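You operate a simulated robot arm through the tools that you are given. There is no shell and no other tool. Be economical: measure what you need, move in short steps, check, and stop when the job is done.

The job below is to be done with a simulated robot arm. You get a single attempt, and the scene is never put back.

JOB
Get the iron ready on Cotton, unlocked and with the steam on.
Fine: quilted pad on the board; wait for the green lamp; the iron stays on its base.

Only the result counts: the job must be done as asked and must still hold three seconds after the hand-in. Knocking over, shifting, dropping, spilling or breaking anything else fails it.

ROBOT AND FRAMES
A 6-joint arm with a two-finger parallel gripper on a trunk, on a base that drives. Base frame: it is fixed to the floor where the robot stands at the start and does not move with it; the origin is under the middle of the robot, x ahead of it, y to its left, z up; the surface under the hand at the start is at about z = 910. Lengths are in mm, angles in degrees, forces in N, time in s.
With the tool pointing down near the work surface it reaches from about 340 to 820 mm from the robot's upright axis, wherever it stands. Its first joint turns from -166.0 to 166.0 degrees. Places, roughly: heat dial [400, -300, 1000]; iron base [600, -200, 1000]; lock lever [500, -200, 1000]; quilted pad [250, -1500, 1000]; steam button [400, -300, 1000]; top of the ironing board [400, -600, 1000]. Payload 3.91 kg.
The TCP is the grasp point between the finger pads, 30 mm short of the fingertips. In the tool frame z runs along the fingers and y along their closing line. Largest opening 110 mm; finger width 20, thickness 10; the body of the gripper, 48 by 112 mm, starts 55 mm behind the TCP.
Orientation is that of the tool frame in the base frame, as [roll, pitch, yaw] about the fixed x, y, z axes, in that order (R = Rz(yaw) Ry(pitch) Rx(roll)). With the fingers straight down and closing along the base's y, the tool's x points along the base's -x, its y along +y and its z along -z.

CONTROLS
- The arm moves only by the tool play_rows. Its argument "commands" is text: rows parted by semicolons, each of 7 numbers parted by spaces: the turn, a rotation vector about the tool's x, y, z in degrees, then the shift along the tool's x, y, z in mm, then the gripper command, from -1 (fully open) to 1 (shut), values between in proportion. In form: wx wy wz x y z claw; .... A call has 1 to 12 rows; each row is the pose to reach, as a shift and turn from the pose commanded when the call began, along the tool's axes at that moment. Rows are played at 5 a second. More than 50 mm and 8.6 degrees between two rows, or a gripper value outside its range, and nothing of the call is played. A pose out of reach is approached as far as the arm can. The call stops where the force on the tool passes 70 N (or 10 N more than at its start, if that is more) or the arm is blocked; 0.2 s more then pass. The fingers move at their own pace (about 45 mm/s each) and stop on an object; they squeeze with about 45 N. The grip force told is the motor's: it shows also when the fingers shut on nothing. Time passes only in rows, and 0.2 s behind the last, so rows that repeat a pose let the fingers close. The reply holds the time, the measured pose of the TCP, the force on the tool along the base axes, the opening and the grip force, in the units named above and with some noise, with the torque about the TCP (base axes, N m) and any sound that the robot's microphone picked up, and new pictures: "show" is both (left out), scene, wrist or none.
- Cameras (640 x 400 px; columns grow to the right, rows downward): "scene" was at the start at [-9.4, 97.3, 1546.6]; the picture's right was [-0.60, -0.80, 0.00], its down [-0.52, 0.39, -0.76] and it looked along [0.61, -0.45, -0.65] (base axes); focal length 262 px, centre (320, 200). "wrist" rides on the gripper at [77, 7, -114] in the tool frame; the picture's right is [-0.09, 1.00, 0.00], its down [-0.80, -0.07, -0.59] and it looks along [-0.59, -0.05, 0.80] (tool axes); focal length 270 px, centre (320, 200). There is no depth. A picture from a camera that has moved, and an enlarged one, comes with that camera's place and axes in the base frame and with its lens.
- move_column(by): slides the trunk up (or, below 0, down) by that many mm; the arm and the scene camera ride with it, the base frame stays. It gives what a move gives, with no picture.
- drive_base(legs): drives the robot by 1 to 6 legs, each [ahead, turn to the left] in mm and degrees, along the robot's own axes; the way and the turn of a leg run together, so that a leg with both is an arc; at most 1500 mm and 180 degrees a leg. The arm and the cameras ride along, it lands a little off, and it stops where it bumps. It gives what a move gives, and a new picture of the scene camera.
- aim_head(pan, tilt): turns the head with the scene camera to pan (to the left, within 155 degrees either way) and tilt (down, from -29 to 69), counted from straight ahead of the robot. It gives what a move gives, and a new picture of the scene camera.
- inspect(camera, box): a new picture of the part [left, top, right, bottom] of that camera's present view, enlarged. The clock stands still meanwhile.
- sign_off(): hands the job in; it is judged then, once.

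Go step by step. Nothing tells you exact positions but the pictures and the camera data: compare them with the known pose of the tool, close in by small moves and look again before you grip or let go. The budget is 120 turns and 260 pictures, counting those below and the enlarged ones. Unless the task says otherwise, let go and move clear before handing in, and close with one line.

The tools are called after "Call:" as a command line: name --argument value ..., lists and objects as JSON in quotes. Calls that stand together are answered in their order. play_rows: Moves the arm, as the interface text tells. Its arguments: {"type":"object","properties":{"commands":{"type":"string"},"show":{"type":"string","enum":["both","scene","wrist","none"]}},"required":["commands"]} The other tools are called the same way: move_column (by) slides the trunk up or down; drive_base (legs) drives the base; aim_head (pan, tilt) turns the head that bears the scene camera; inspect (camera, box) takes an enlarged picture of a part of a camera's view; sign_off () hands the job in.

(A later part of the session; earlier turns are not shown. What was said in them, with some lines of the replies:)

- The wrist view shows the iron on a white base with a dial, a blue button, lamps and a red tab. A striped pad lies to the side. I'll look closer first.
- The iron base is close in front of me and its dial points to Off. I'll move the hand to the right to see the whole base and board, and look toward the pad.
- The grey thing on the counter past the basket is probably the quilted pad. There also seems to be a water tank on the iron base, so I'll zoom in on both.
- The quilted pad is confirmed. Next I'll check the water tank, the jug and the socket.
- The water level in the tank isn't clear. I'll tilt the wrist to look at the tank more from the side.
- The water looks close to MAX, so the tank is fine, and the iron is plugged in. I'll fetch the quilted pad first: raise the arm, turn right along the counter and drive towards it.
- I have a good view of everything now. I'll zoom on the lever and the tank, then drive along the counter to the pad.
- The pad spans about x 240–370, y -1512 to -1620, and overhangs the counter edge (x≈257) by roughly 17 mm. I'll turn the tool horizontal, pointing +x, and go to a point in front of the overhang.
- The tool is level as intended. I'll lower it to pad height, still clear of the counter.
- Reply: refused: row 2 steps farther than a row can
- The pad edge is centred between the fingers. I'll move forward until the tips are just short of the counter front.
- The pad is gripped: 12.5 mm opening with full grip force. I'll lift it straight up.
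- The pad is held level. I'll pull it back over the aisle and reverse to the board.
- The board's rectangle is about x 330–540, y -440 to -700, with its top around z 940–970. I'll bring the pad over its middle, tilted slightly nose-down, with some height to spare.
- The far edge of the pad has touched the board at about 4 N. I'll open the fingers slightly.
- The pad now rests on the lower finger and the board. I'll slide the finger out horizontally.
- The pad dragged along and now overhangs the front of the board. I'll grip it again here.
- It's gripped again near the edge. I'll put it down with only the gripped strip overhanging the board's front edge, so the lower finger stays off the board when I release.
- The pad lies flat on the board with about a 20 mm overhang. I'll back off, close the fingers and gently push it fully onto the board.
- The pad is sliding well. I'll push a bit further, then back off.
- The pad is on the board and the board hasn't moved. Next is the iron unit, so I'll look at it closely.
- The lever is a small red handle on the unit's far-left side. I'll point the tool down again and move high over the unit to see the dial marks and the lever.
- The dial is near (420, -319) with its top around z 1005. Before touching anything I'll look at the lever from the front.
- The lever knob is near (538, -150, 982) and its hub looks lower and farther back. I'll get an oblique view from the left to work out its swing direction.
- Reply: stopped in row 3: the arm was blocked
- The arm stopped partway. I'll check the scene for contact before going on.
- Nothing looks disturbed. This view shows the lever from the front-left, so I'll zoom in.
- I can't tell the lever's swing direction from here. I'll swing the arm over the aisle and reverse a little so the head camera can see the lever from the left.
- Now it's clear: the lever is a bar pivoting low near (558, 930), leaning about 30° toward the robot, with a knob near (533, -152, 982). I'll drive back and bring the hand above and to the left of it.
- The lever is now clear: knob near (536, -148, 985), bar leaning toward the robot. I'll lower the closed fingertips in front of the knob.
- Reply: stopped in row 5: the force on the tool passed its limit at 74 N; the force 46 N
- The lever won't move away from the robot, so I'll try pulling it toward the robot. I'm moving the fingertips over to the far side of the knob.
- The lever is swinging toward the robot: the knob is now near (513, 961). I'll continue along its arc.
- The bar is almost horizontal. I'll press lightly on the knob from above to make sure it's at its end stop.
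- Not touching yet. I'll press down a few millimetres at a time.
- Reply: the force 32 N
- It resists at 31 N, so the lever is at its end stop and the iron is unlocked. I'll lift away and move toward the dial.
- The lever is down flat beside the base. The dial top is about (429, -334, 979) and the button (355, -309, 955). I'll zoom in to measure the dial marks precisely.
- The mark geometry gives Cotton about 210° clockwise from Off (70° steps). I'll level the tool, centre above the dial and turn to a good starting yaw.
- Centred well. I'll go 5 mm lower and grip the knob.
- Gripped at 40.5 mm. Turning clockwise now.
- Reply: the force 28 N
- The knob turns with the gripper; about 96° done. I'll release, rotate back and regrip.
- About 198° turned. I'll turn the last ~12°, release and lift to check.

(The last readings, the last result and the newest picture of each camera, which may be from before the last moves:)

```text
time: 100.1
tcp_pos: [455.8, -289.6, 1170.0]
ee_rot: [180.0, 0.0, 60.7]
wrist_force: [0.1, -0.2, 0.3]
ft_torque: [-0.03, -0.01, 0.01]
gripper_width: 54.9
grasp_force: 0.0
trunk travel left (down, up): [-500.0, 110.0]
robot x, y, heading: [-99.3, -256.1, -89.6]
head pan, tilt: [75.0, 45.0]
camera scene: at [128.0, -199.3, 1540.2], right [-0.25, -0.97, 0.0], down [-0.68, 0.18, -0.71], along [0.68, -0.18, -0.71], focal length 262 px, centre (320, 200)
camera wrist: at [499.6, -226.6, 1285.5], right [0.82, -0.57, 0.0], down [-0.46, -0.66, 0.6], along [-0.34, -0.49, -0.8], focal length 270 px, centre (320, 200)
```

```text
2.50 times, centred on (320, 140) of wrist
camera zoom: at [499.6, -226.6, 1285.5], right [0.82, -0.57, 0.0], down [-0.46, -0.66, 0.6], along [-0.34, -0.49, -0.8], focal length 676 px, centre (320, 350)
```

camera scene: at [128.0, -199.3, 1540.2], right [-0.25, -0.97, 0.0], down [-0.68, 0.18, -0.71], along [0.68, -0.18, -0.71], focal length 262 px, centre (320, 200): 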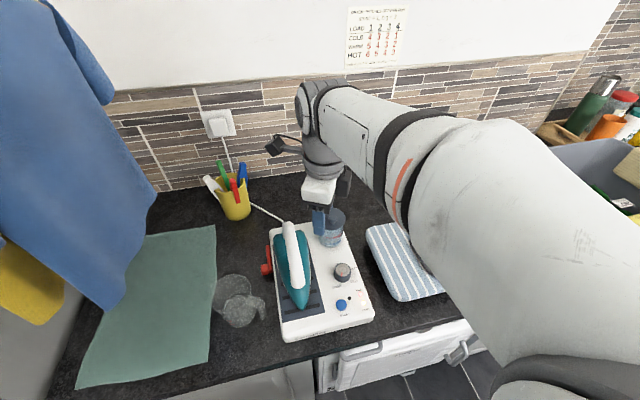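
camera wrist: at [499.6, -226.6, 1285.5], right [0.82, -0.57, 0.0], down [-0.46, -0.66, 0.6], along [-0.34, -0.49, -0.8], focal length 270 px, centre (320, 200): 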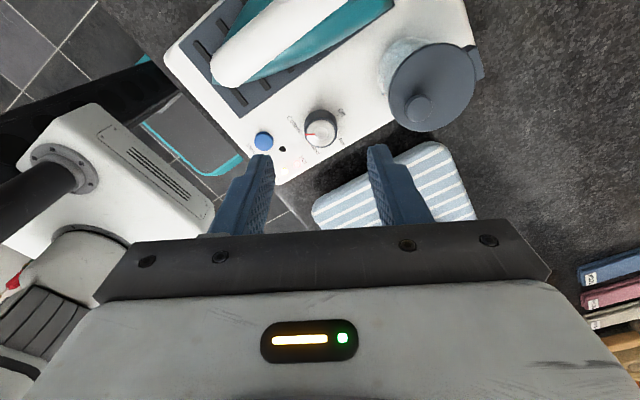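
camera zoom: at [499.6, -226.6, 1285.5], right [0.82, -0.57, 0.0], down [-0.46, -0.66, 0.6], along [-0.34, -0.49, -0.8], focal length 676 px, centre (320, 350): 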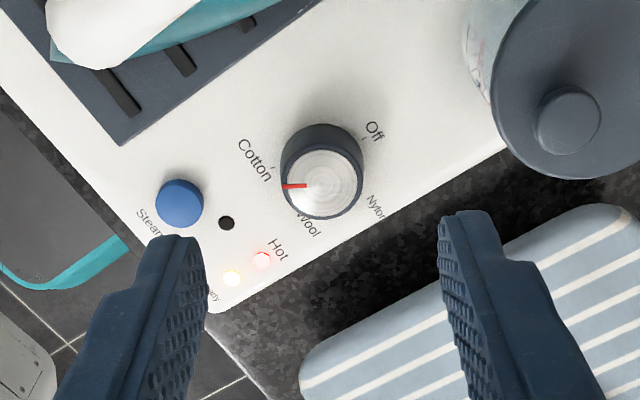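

The pointer is on Cotton, the red Hot lamp is on and the Ready lamp is amber. While waiting I'll close the fingers and hover over the steam button.

Call:
play_rows --commands "0 0 0 -20 -24 20 1;0 0 0 -40 -48 40 1;0 0 0 -66 -79 60 1;0 0 0 -66 -79 100 1;0 0 0 -66 -79 140 1;0 0 0 -66 -79 160 1" --show "both"

Call:
inspect --camera "scene" --box '[315, 245, 385, 330]'

Call:
inspect --camera "wrist" --box '[240, 60, 400, 220]'

```text
time: 101.5
tcp_pos: [352.6, -310.0, 1007.8]
ee_rot: [179.9, 0.0, 60.5]
wrist_force: [0.3, -0.3, -0.3]
ft_torque: [0.03, 0.04, 0.0]
gripper_width: 0.0
grasp_force: 37.8
trunk travel left (down, up): [-500.0, 110.0]
robot x, y, heading: [-104.2, -256.0, -89.7]
head pan, tilt: [75.0, 45.0]
camera scene: at [127.8, -199.7, 1540.3], right [-0.25, -0.97, 0.0], down [-0.68, 0.18, -0.71], along [0.68, -0.18, -0.71], focal length 262 px, centre (320, 200)
camera wrist: at [397.0, -246.1, 1123.9], right [0.82, -0.57, 0.0], down [-0.46, -0.66, 0.59], along [-0.34, -0.49, -0.8], focal length 270 px, centre (320, 200)
```

scene: 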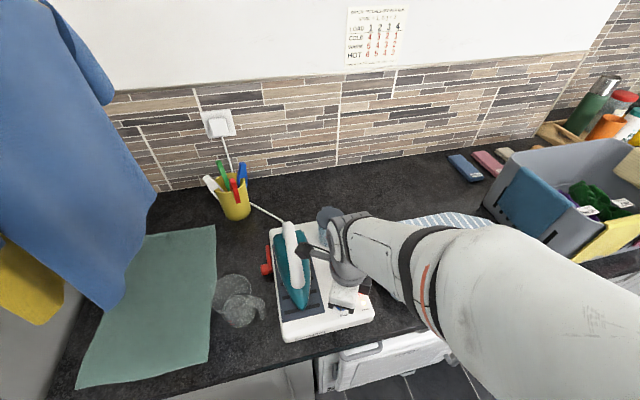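
wrist: 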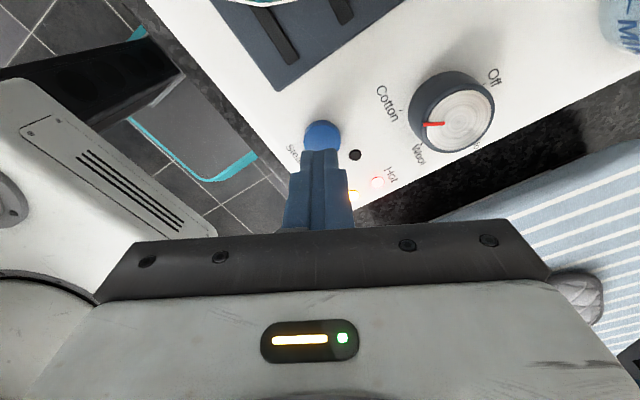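

```text
4.71 times, centred on (350, 288) of scene
camera zoom: at [127.8, -199.7, 1540.3], right [-0.25, -0.97, 0.0], down [-0.68, 0.18, -0.71], along [0.68, -0.18, -0.71], focal length 1232 px, centre (179, -212)
```

zoom: 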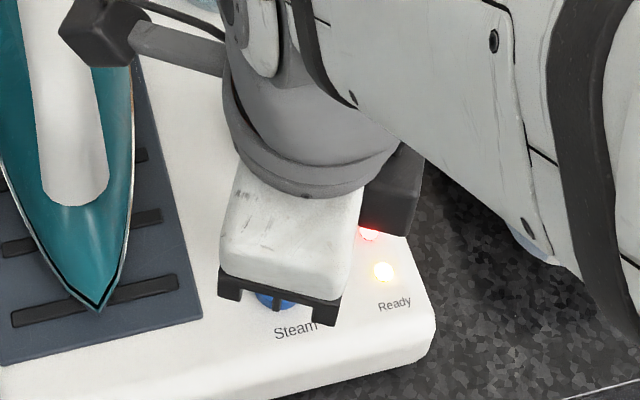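

```text
2.50 times, centred on (320, 140) of wrist
camera zoom: at [397.0, -246.1, 1123.9], right [0.82, -0.57, 0.0], down [-0.46, -0.66, 0.59], along [-0.34, -0.49, -0.8], focal length 676 px, centre (320, 350)
```

zoom: 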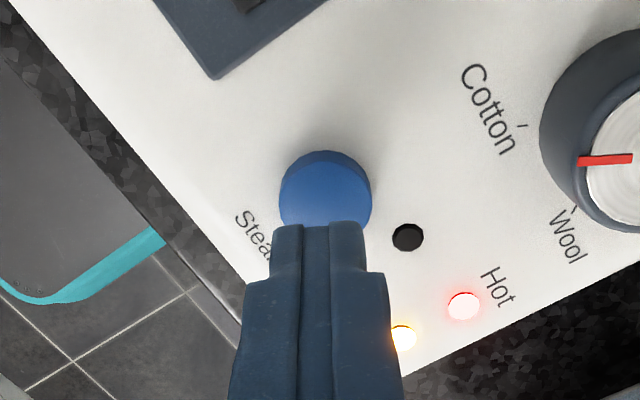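

I'm about 4 mm off the button's centre, so I'll correct that and wait for green.

Call:
play_rows --commands "0 0 0 3.9 1.8 0 1;0 0 0 3.9 1.8 0 1;0 0 0 3.9 1.8 0 1;0 0 0 3.9 1.8 0 1;0 0 0 3.9 1.8 0 1;0 0 0 3.9 1.8 0 1;0 0 0 3.9 1.8 0 1;0 0 0 3.9 1.8 0 1;0 0 0 3.9 1.8 0 1;0 0 0 3.9 1.8 0 1;0 0 0 3.9 1.8 0 1;0 0 0 3.9 1.8 0 1" --show "none"

Call:
play_rows --commands "0 0 0 0 0 0 1;0 0 0 0 0 0 1;0 0 0 0 0 0 1;0 0 0 0 0 0 1;0 0 0 0 0 0 1;0 0 0 0 0 0 1;0 0 0 0 0 0 1;0 0 0 0 0 0 1;0 0 0 0 0 0 1;0 0 0 0 0 0 1;0 0 0 0 0 0 1;0 0 0 0 0 0 1" --show "none"

Call:
inspect --camera "scene" --box '[315, 245, 385, 330]'

```text
time: 104.1
tcp_pos: [357.2, -306.7, 1008.8]
ee_rot: [-180.0, -0.1, 60.5]
wrist_force: [0.0, 0.0, -0.6]
ft_torque: [0.0, -0.05, -0.03]
gripper_width: 0.0
grasp_force: 37.6
trunk travel left (down, up): [-500.0, 110.0]
robot x, y, heading: [-102.8, -253.9, -89.5]
head pan, tilt: [75.0, 45.0]
```

```text
time: 106.7
tcp_pos: [357.1, -307.4, 1008.4]
ee_rot: [-180.0, -0.1, 60.5]
wrist_force: [0.3, 1.2, -0.6]
ft_torque: [-0.04, -0.02, -0.01]
gripper_width: 0.0
grasp_force: 37.7
trunk travel left (down, up): [-500.0, 110.0]
robot x, y, heading: [-99.7, -257.0, -89.7]
head pan, tilt: [75.0, 45.0]
```

```text
4.71 times, centred on (350, 288) of scene
camera zoom: at [127.9, -199.7, 1540.3], right [-0.25, -0.97, 0.0], down [-0.68, 0.18, -0.71], along [0.68, -0.18, -0.71], focal length 1232 px, centre (179, -212)
```

zoom: 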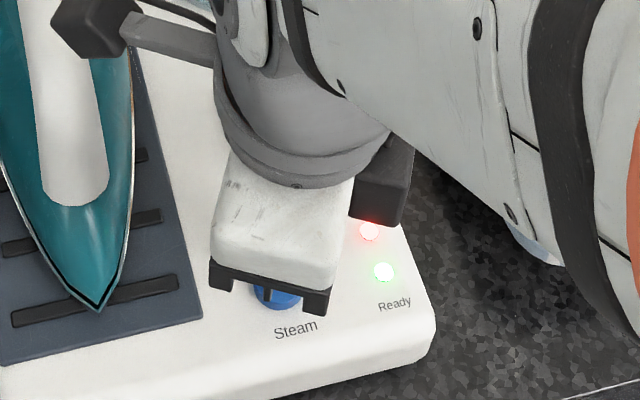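

The Ready lamp is green. I'll press the steam button gently.

Call:
play_rows --commands "0 0 0 0 0 8 1;0 0 0 0 0 13 1;0 0 0 0 0 16 1" --show "none"

Call:
inspect --camera "wrist" --box '[240, 80, 400, 220]'

```text
time: 107.5
tcp_pos: [356.3, -306.4, 993.0]
ee_rot: [180.0, 0.0, 60.4]
wrist_force: [-0.2, -0.4, -0.3]
ft_torque: [-0.02, 0.0, -0.01]
gripper_width: 0.2
grasp_force: 37.6
trunk travel left (down, up): [-500.0, 110.0]
robot x, y, heading: [-100.6, -256.7, -89.6]
head pan, tilt: [75.0, 45.0]
```

```text
2.86 times, centred on (320, 150) of wrist
camera zoom: at [402.1, -243.9, 1108.9], right [0.82, -0.57, 0.0], down [-0.46, -0.66, 0.59], along [-0.34, -0.49, -0.8], focal length 772 px, centre (320, 343)
```

zoom: 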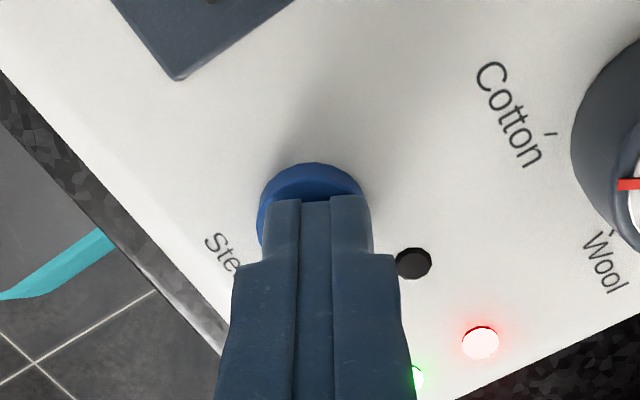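

Call:
play_rows --commands "0 0 0 0 0 2 1;0 0 0 0 0 4 1;0 0 0 0 0 6 1" --show "none"

Call:
inspect --camera "wrist" --box '[240, 80, 400, 220]'

```text
time: 108.3
tcp_pos: [357.2, -307.0, 990.6]
ee_rot: [179.8, 0.0, 60.4]
wrist_force: [-0.1, 0.2, 11.0]
ft_torque: [0.04, -0.02, -0.03]
gripper_width: 0.0
grasp_force: 37.6
trunk travel left (down, up): [-500.0, 110.0]
robot x, y, heading: [-100.2, -257.3, -89.3]
head pan, tilt: [75.0, 45.0]
heard: click
```

```text
2.86 times, centred on (320, 150) of wrist
camera zoom: at [401.7, -243.8, 1104.0], right [0.82, -0.57, 0.0], down [-0.46, -0.66, 0.59], along [-0.34, -0.49, -0.8], focal length 772 px, centre (320, 343)
```

zoom: 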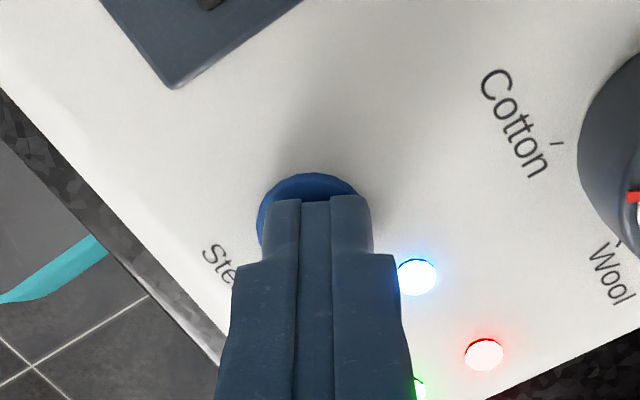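

There was a click and the blue steam lamp came on. I'll lift off and verify everything.

Call:
play_rows --commands "0 0 0 0 0 -20 1;0 0 0 0 0 -60 1;0 0 0 0 0 -105 1;0 0 0 0 0 -150 1;0 0 0 0 0 -190 1;0 0 0 -40 -25 -200 1;0 0 0 -80 -50 -200 1;0 0 0 -120 -75 -200 1;0 0 0 -160 -100 -200 1" --show "scene"

Call:
inspect --camera "scene" --box '[240, 200, 400, 345]'

Call:
inspect --camera "scene" --box '[315, 245, 385, 330]'

```text
time: 110.3
tcp_pos: [190.0, -395.4, 1188.9]
ee_rot: [179.9, 0.0, 60.5]
wrist_force: [-0.4, -0.8, 0.3]
ft_torque: [0.0, -0.01, -0.02]
gripper_width: 0.0
grasp_force: 37.3
trunk travel left (down, up): [-500.0, 110.0]
robot x, y, heading: [-99.4, -254.4, -89.5]
head pan, tilt: [75.0, 45.0]
camera scene: at [126.8, -199.7, 1540.4], right [-0.25, -0.97, 0.0], down [-0.68, 0.18, -0.71], along [0.68, -0.18, -0.71], focal length 262 px, centre (320, 200)
```

scene: 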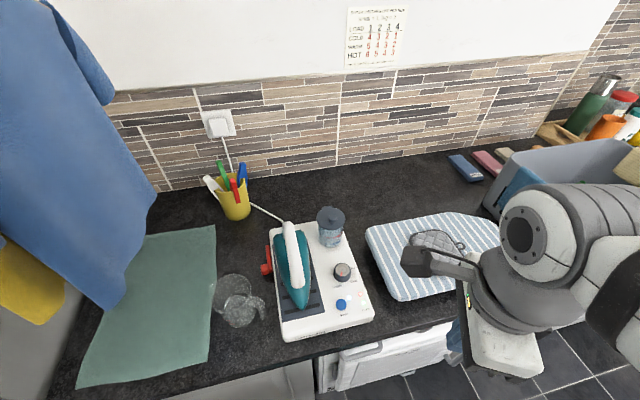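

```text
2.76 times, centred on (320, 272) of scene
camera zoom: at [126.8, -199.7, 1540.4], right [-0.25, -0.97, 0.0], down [-0.68, 0.18, -0.71], along [0.68, -0.18, -0.71], focal length 722 px, centre (320, 0)
```

zoom: 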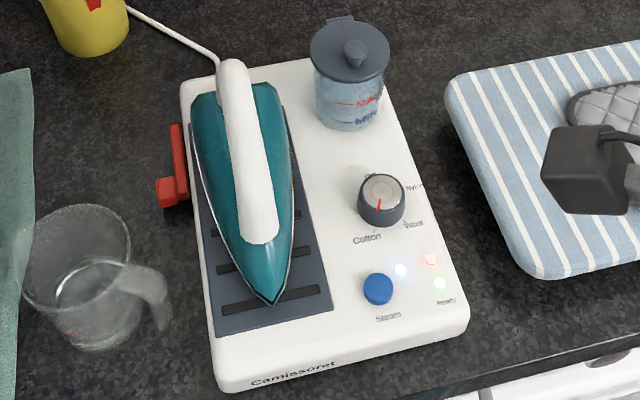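

```text
4.71 times, centred on (350, 288) of scene
camera zoom: at [126.8, -199.7, 1540.4], right [-0.25, -0.97, 0.0], down [-0.68, 0.18, -0.71], along [0.68, -0.18, -0.71], focal length 1232 px, centre (179, -212)
```

zoom: 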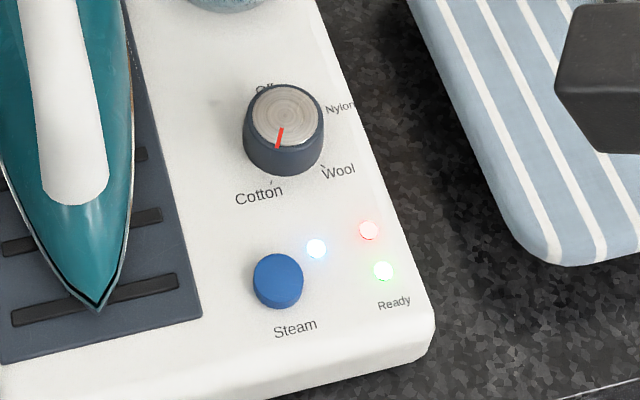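

The dial is on Cotton, the lever is down, the steam and green Ready lamps are on, the pad is on the board, the iron is on its base and the arm is clear. Handing in.

Call:
sign_off

```text
The job is handed in.
```

The iron is ready on Cotton: unlocked, steam on and the green lamp lit, with the iron on its base and the quilted pad on the board.
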